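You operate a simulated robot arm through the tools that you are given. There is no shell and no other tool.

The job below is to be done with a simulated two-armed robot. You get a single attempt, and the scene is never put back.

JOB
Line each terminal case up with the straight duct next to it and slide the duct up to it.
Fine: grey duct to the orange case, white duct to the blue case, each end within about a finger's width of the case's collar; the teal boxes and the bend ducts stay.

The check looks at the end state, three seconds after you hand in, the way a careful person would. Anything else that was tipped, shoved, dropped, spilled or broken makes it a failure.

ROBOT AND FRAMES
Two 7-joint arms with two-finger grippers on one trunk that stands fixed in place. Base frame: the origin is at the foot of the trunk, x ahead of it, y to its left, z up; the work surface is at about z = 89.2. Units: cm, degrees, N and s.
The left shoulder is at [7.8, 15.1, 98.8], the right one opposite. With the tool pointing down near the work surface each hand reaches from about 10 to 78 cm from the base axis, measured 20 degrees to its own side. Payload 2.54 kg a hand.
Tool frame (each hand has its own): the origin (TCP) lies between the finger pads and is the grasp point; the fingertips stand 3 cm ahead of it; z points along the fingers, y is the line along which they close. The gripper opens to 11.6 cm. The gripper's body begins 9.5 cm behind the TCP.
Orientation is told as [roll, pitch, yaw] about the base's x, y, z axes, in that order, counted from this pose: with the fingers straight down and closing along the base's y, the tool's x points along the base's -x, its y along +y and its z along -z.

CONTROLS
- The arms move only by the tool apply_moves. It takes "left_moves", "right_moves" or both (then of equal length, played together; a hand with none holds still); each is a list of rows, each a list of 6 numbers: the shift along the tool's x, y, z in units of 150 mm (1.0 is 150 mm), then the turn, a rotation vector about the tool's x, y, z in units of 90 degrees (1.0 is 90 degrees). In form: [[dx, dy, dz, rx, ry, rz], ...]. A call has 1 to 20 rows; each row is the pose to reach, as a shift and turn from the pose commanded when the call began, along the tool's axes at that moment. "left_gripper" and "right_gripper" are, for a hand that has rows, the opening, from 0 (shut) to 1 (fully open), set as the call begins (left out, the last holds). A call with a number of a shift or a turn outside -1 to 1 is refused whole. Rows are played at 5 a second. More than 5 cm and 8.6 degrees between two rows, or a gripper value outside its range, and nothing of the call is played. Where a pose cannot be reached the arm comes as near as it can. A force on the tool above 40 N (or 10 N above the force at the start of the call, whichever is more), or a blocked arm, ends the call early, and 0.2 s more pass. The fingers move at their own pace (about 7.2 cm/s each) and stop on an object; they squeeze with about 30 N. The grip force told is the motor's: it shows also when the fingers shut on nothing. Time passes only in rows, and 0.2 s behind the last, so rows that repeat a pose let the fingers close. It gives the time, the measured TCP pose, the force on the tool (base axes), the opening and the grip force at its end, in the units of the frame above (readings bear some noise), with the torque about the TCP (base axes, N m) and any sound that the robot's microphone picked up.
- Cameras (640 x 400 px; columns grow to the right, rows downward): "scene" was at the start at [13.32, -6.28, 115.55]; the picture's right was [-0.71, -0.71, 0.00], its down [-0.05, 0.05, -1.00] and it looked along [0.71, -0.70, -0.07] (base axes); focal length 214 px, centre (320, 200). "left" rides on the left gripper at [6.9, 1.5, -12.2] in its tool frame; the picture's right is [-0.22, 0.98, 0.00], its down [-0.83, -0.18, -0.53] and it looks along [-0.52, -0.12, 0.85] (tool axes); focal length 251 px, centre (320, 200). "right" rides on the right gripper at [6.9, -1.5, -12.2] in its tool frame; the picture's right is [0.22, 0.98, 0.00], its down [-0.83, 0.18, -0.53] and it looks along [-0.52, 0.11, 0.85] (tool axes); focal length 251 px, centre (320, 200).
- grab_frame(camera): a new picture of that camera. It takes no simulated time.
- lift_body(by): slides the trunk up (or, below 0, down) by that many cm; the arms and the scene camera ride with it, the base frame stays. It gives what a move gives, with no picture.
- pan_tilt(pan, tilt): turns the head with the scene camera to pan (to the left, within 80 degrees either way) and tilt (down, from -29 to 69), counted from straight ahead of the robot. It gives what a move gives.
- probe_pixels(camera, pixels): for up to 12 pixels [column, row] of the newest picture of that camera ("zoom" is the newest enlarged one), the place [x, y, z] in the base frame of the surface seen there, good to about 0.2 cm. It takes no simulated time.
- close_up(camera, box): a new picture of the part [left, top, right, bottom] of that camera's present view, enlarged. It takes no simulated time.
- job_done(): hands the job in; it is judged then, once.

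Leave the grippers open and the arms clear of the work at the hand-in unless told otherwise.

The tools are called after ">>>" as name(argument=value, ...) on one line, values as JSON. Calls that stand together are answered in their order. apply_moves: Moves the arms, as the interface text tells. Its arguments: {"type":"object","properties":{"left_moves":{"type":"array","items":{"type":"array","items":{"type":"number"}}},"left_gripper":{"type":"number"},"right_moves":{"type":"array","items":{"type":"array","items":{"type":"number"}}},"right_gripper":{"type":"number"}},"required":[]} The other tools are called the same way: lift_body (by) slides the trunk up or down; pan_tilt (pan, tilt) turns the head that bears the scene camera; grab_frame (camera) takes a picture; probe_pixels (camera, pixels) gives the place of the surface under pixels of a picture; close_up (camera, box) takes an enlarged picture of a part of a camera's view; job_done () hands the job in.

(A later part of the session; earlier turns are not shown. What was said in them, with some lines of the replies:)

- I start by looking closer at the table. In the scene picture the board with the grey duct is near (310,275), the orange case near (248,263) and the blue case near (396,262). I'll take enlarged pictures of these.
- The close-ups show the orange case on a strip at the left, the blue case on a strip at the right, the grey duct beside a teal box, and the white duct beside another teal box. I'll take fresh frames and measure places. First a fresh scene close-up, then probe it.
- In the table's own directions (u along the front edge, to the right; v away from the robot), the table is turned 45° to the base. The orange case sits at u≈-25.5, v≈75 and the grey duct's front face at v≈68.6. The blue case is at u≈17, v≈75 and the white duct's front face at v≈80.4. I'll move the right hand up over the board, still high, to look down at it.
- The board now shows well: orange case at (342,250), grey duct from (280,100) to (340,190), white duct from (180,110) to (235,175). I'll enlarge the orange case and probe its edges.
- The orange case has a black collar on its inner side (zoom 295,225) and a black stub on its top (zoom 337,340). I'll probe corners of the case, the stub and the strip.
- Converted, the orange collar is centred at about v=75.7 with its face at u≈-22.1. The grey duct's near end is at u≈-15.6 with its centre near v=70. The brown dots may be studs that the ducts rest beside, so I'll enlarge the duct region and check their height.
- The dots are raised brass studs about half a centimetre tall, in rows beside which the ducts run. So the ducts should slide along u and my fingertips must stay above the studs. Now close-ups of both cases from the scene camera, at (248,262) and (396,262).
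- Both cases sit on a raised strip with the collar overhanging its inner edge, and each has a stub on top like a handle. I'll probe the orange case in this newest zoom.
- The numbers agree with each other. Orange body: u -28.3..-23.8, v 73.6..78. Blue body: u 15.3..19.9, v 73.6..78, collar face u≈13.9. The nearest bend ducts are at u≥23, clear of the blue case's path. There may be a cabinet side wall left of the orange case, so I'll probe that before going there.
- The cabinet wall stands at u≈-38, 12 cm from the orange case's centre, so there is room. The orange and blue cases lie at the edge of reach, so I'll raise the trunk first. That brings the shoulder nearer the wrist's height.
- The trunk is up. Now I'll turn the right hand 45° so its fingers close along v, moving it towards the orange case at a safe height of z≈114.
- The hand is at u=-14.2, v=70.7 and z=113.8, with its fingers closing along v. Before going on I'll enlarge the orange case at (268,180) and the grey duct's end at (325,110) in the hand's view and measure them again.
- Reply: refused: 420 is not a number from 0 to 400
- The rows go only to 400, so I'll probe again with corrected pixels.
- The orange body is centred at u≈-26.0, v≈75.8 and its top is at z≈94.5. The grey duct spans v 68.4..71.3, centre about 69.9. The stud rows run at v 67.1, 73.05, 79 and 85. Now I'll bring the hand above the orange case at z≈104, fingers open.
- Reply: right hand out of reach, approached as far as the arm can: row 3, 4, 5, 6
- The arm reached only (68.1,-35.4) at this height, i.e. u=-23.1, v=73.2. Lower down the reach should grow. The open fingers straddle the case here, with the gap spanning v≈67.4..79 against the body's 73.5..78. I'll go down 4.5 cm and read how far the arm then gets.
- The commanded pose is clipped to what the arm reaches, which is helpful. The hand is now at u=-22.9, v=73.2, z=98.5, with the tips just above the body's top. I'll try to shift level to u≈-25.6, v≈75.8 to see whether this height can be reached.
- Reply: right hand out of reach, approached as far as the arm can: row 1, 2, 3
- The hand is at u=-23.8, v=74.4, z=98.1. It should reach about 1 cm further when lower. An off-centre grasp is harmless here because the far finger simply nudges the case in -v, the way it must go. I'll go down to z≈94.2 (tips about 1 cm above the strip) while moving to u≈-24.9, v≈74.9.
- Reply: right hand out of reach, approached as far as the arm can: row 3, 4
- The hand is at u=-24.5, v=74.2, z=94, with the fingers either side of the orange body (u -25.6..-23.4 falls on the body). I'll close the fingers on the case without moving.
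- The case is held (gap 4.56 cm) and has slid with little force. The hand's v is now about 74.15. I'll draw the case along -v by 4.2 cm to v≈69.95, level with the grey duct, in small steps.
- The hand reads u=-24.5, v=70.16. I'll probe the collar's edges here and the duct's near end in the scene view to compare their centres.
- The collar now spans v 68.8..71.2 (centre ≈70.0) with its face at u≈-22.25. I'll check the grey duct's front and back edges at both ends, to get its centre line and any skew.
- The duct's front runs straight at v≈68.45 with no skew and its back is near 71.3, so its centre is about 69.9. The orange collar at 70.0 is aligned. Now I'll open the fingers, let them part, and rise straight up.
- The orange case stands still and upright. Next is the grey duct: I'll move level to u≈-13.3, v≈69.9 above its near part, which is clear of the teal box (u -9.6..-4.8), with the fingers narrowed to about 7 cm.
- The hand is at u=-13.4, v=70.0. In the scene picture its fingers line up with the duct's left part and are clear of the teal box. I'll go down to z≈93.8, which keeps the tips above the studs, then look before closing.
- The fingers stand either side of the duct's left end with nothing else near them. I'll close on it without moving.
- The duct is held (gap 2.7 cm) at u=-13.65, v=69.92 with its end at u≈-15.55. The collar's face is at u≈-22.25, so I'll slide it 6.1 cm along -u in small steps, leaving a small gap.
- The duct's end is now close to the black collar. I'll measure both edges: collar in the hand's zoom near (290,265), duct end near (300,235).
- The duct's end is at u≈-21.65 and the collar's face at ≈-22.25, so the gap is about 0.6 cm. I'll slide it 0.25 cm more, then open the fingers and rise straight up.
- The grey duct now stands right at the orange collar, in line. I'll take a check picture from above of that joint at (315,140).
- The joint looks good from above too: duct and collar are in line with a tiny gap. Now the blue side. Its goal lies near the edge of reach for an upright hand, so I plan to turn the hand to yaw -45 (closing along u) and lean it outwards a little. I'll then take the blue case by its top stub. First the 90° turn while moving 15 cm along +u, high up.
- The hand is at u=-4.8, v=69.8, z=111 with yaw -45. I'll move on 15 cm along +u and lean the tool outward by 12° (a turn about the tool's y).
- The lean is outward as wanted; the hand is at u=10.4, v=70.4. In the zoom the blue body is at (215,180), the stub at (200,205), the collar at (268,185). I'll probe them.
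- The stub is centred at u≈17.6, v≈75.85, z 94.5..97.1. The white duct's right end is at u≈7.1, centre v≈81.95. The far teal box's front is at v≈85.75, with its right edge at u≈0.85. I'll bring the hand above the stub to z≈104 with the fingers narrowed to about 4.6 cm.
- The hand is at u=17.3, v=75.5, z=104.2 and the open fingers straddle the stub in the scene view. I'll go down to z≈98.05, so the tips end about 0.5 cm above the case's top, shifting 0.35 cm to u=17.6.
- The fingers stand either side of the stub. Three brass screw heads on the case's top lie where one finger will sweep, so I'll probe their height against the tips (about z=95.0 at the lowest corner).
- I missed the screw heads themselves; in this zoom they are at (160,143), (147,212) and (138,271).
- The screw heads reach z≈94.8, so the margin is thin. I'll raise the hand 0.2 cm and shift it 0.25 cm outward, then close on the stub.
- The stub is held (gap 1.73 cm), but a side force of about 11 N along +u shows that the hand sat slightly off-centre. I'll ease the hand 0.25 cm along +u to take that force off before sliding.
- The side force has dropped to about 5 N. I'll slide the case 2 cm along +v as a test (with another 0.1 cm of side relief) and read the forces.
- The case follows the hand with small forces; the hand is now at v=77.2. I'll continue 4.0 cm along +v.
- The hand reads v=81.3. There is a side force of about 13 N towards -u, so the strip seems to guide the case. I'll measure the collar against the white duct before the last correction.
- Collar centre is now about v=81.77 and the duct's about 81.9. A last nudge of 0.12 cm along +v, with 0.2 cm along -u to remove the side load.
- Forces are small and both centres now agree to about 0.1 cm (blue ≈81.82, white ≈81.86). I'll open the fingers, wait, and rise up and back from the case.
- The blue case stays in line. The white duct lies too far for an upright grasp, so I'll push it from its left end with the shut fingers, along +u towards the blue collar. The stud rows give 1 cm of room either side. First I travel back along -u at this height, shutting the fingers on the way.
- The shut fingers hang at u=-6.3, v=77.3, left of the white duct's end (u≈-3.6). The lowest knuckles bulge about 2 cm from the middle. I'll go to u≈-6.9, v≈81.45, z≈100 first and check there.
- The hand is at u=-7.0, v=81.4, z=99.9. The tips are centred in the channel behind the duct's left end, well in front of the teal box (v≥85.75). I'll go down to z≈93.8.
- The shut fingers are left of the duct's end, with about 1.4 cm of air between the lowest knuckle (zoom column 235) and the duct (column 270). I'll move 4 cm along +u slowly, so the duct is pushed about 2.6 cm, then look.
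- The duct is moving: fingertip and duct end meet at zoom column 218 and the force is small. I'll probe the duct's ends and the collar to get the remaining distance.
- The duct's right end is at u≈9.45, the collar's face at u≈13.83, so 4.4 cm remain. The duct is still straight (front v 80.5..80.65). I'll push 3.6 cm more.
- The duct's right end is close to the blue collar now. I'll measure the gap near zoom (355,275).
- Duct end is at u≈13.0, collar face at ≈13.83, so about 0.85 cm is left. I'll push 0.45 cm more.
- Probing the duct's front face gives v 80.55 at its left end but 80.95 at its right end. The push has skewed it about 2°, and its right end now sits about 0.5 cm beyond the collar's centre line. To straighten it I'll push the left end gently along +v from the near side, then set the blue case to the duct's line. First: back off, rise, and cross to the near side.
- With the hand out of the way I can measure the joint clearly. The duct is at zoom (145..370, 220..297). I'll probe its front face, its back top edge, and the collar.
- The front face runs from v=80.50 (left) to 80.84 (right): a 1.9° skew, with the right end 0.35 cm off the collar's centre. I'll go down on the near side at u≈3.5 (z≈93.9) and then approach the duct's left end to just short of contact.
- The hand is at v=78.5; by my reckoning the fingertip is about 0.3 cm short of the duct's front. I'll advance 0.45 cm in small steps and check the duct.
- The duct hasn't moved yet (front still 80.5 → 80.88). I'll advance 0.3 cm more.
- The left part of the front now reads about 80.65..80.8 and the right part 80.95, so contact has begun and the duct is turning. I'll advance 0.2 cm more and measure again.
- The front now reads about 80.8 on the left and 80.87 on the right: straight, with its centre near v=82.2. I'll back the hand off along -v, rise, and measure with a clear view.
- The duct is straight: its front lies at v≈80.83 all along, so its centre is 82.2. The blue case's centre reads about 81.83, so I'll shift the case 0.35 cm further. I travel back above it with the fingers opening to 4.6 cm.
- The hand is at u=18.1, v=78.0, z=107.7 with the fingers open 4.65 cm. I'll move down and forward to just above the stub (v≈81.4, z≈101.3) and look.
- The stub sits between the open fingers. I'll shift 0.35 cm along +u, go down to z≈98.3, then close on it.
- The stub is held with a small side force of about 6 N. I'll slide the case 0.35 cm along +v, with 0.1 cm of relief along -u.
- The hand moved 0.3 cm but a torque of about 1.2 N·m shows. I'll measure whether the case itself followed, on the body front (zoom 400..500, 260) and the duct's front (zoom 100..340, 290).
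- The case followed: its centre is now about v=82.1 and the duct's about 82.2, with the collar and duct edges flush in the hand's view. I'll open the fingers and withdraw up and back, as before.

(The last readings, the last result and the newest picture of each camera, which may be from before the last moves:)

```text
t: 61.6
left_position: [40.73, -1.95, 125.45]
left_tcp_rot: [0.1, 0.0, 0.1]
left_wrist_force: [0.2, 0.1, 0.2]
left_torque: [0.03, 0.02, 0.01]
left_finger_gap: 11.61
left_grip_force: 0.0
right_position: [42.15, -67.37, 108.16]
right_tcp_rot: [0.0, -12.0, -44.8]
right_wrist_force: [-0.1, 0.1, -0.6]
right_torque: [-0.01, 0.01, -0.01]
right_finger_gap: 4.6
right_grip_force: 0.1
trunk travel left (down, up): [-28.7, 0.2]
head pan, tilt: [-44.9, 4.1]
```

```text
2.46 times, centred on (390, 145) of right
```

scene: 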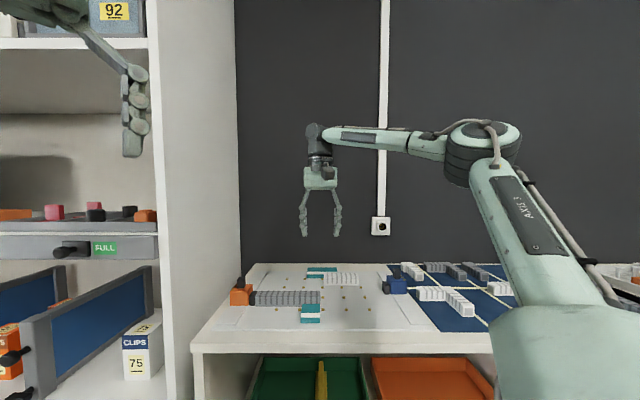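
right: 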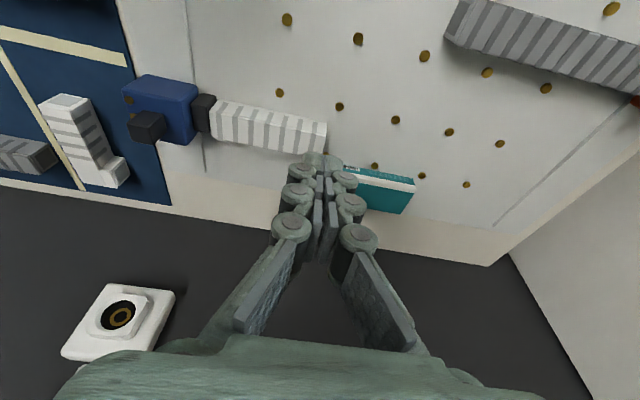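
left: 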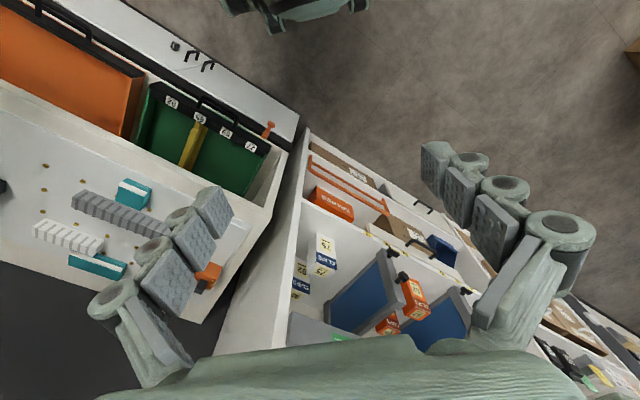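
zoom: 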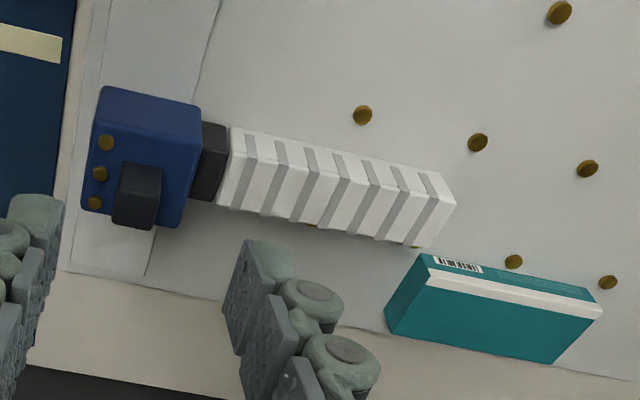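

Everything is in line with a tiny gap on the blue side. Now I'll withdraw the right hand back and up, upright again and with the gripper fully open.

>>> apply_moves(right_moves=[[0.14, 0, -0.1, 0, 0.03, 0], [0.285, 0, -0.2, 0, 0.06, 0], [0.43, 0, -0.3, 0, 0.09, 0], [0.57, 0, -0.4, 0, 0.12, 0], [0.713, 0, -0.493, 0, 0.1333, 0], [0.713, 0, -0.493, 0, 0.1333, 0]], right_gripper=1.0)

>>> apply_moves(right_moves=[[0.15, 0.15, 0, 0, 0, 0.08], [0.3, 0.3, 0, 0, 0, 0.0], [0.45, 0.45, 0, 0, 0, -0.08], [0.6, 0.6, 0, 0, 0, -0.16], [0.6, 0.6, 0, 0, 0, -0.16]])

>>> grab_frame(camera="scene")

>>> grab_frame(camera="right")

>>> close_up(camera="scene", box=[220, 235, 430, 320])

```text
t: 63.0
left_position: [40.69, -2.02, 125.56]
left_tcp_rot: [0.1, 0.1, 0.1]
left_wrist_force: [-0.1, 0.7, -1.0]
left_torque: [0.0, 0.01, -0.04]
left_finger_gap: 11.59
left_grip_force: 0.1
right_position: [42.86, -60.83, 111.53]
right_tcp_rot: [0.0, 0.0, -45.0]
right_wrist_force: [0.3, -1.2, -0.5]
right_torque: [0.02, 0.04, 0.07]
right_finger_gap: 11.57
right_grip_force: 0.1
right hand out of reach, approached as far as the arm can: row 1, 2, 3, 4, 5, 6
trunk travel left (down, up): [-28.7, 0.2]
head pan, tilt: [-44.9, 4.1]
```

```text
t: 64.2
left_position: [40.73, -1.93, 125.44]
left_tcp_rot: [0.0, 0.0, 0.1]
left_wrist_force: [-0.4, -0.1, -0.3]
left_torque: [0.01, 0.05, -0.01]
left_finger_gap: 11.61
left_grip_force: 0.1
right_position: [43.26, -47.86, 111.08]
right_tcp_rot: [0.1, 0.0, -30.5]
right_wrist_force: [-0.1, -0.3, 0.2]
right_torque: [0.01, 0.02, 0.02]
right_finger_gap: 11.61
right_grip_force: 0.0
trunk travel left (down, up): [-28.7, 0.2]
head pan, tilt: [-44.9, 4.1]
```

```text
taken
```

scene: 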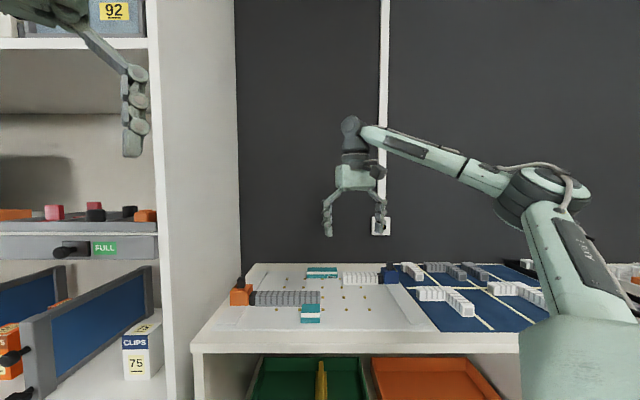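

```text
taken
```

right: 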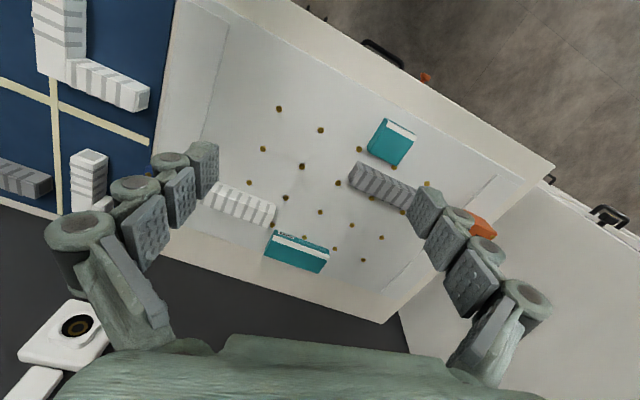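

```text
3.05 times, centred on (325, 278) of scene
```

zoom: 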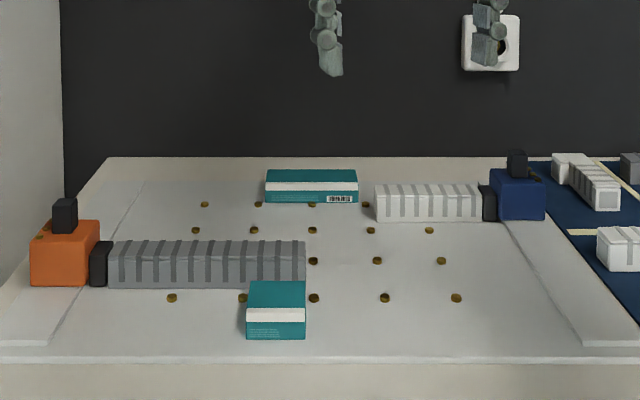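

Both ducts stand at their cases, and the teal boxes and bend ducts are where they were. I'll draw the right hand further back and up, clear of the board, then do a final check of both joints.

>>> apply_moves(right_moves=[[0.175, 0.033, -0.117, 0, 0, 0], [0.35, 0.066, -0.234, 0, 0, 0], [0.525, 0.099, -0.35, 0, 0, 0], [0.697, 0.131, -0.467, 0, 0, 0], [0.697, 0.131, -0.467, 0, 0, 0]])

>>> close_up(camera="scene", box=[225, 260, 305, 310])

>>> probe_pixels(camera="zoom", pixels=[[60, 220], [150, 220], [190, 220], [208, 200], [225, 225], [300, 225], [400, 225], [500, 225], [600, 225], [215, 250], [200, 180], [230, 185]])

>>> grab_frame(camera="right")

>>> grab_frame(camera="scene")

```text
t: 65.4
left_position: [40.79, -1.86, 125.59]
left_tcp_rot: [-0.1, 0.1, 0.1]
left_wrist_force: [0.8, 0.6, 0.4]
left_torque: [0.0, 0.0, 0.01]
left_finger_gap: 11.59
left_grip_force: 0.0
right_position: [39.9, -37.78, 115.43]
right_tcp_rot: [0.0, 0.0, -30.6]
right_wrist_force: [0.4, 0.8, 0.1]
right_torque: [0.01, -0.03, 0.0]
right_finger_gap: 11.62
right_grip_force: 0.1
right hand out of reach, approached as far as the arm can: row 1, 2, 3, 4, 5
trunk travel left (down, up): [-28.7, 0.2]
head pan, tilt: [-44.9, 4.1]
```

```text
8.00 times, centred on (265, 285) of scene
```

zoom: 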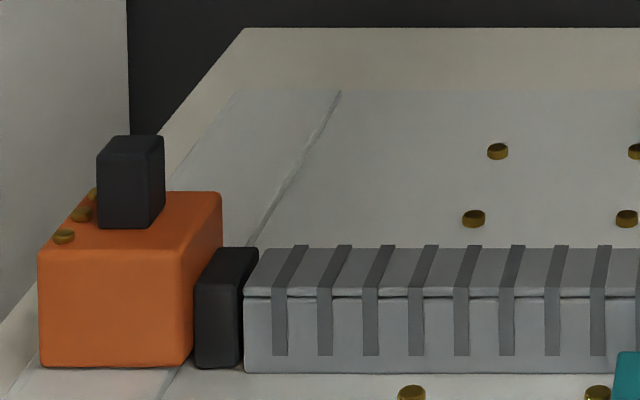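

```text
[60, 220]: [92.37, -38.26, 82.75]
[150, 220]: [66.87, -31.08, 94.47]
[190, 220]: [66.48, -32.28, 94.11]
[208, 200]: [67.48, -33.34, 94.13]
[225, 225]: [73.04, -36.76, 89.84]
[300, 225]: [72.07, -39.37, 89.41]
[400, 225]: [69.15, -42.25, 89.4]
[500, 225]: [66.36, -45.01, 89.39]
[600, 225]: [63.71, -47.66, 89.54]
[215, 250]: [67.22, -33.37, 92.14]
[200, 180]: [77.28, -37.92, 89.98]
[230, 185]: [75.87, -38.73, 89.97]
```

```text
taken
```

right: 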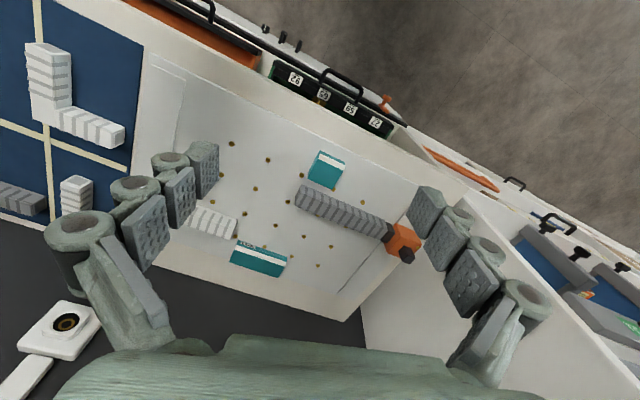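

```text
taken
```

scene: 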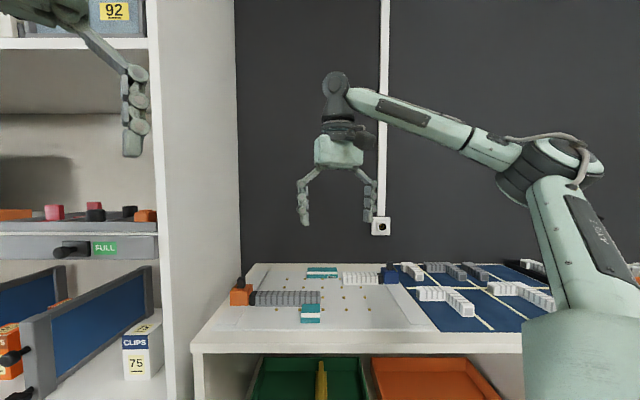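

The hand is clear and open. One last measurement of the grey joint on the front faces (duct at zoom row 340, collar at (215,330), body at (110,310)).

>>> close_up(camera="scene", box=[225, 260, 305, 310])

>>> probe_pixels(camera="zoom", pixels=[[60, 320], [110, 320], [170, 320], [205, 330], [230, 330], [243, 300], [250, 340], [300, 340], [400, 340], [500, 340], [600, 340], [240, 345]])

>>> close_up(camera="right", box=[280, 140, 440, 280])

```text
8.00 times, centred on (265, 285) of scene
```

zoom: 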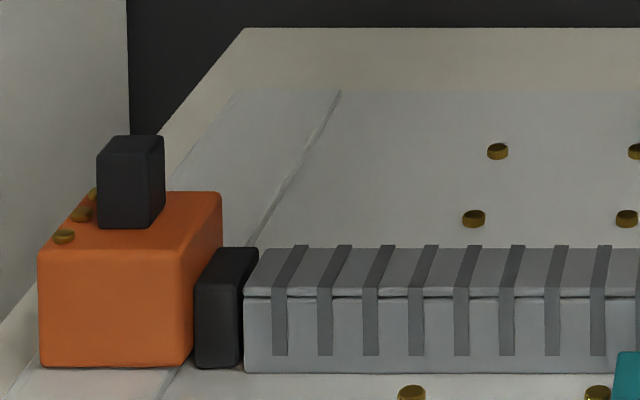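

```text
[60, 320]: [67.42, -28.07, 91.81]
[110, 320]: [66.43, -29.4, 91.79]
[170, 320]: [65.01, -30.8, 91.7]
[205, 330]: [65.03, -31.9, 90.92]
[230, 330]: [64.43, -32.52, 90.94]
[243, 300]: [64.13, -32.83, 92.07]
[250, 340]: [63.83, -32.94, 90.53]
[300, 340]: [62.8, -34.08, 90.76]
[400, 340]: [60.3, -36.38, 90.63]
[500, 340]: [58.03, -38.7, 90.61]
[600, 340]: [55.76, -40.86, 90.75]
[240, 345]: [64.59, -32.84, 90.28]
```

```text
2.86 times, centred on (360, 210) of right
```

zoom: 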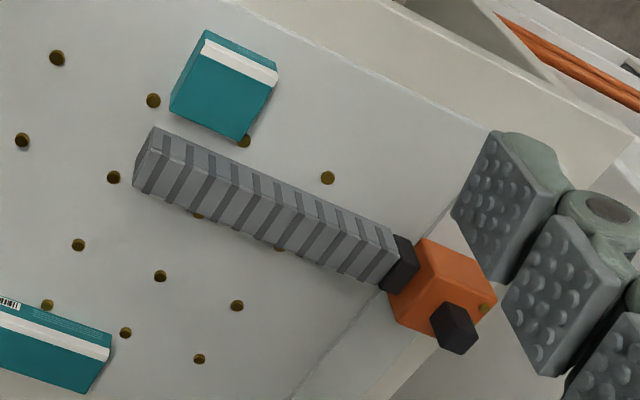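

The grey joint is good: duct front at v≈68.4 along its whole length (centre ≈69.8), orange case centre ≈69.9, and a gap of only a few millimetres. The white joint measured the same way, with centres ≈82.2 and 82.1. The grippers are open, the arms are clear, and nothing else was moved, so I'm handing the job in.

>>> job_done()

```text
The job is handed in.
```

The job is handed in: both terminal cases are lined up with their straight ducts, and each duct has been slid up to its case. These are my last camera measurements before hand-in:

| Joint | Sideways offset | Gap, duct end to collar |
|---|---|---|
| Grey duct to orange case | about 0.1 cm | about 0.3 cm |
| White duct to blue case | about 0.1 cm | about 0.3–0.4 cm |

- **White duct:** it was too far away to grip upright, so I pushed it from its end. The push skewed it by about 2°, so I straightened it. I then moved the blue case another 0.35 cm to match, so that line now sits about 0.3 cm further back than the duct's original line.
- **Everything else:** I did not touch the teal boxes or the bend ducts, and they look unmoved in the last pictures. Both grippers are open and the arms are clear of the work.
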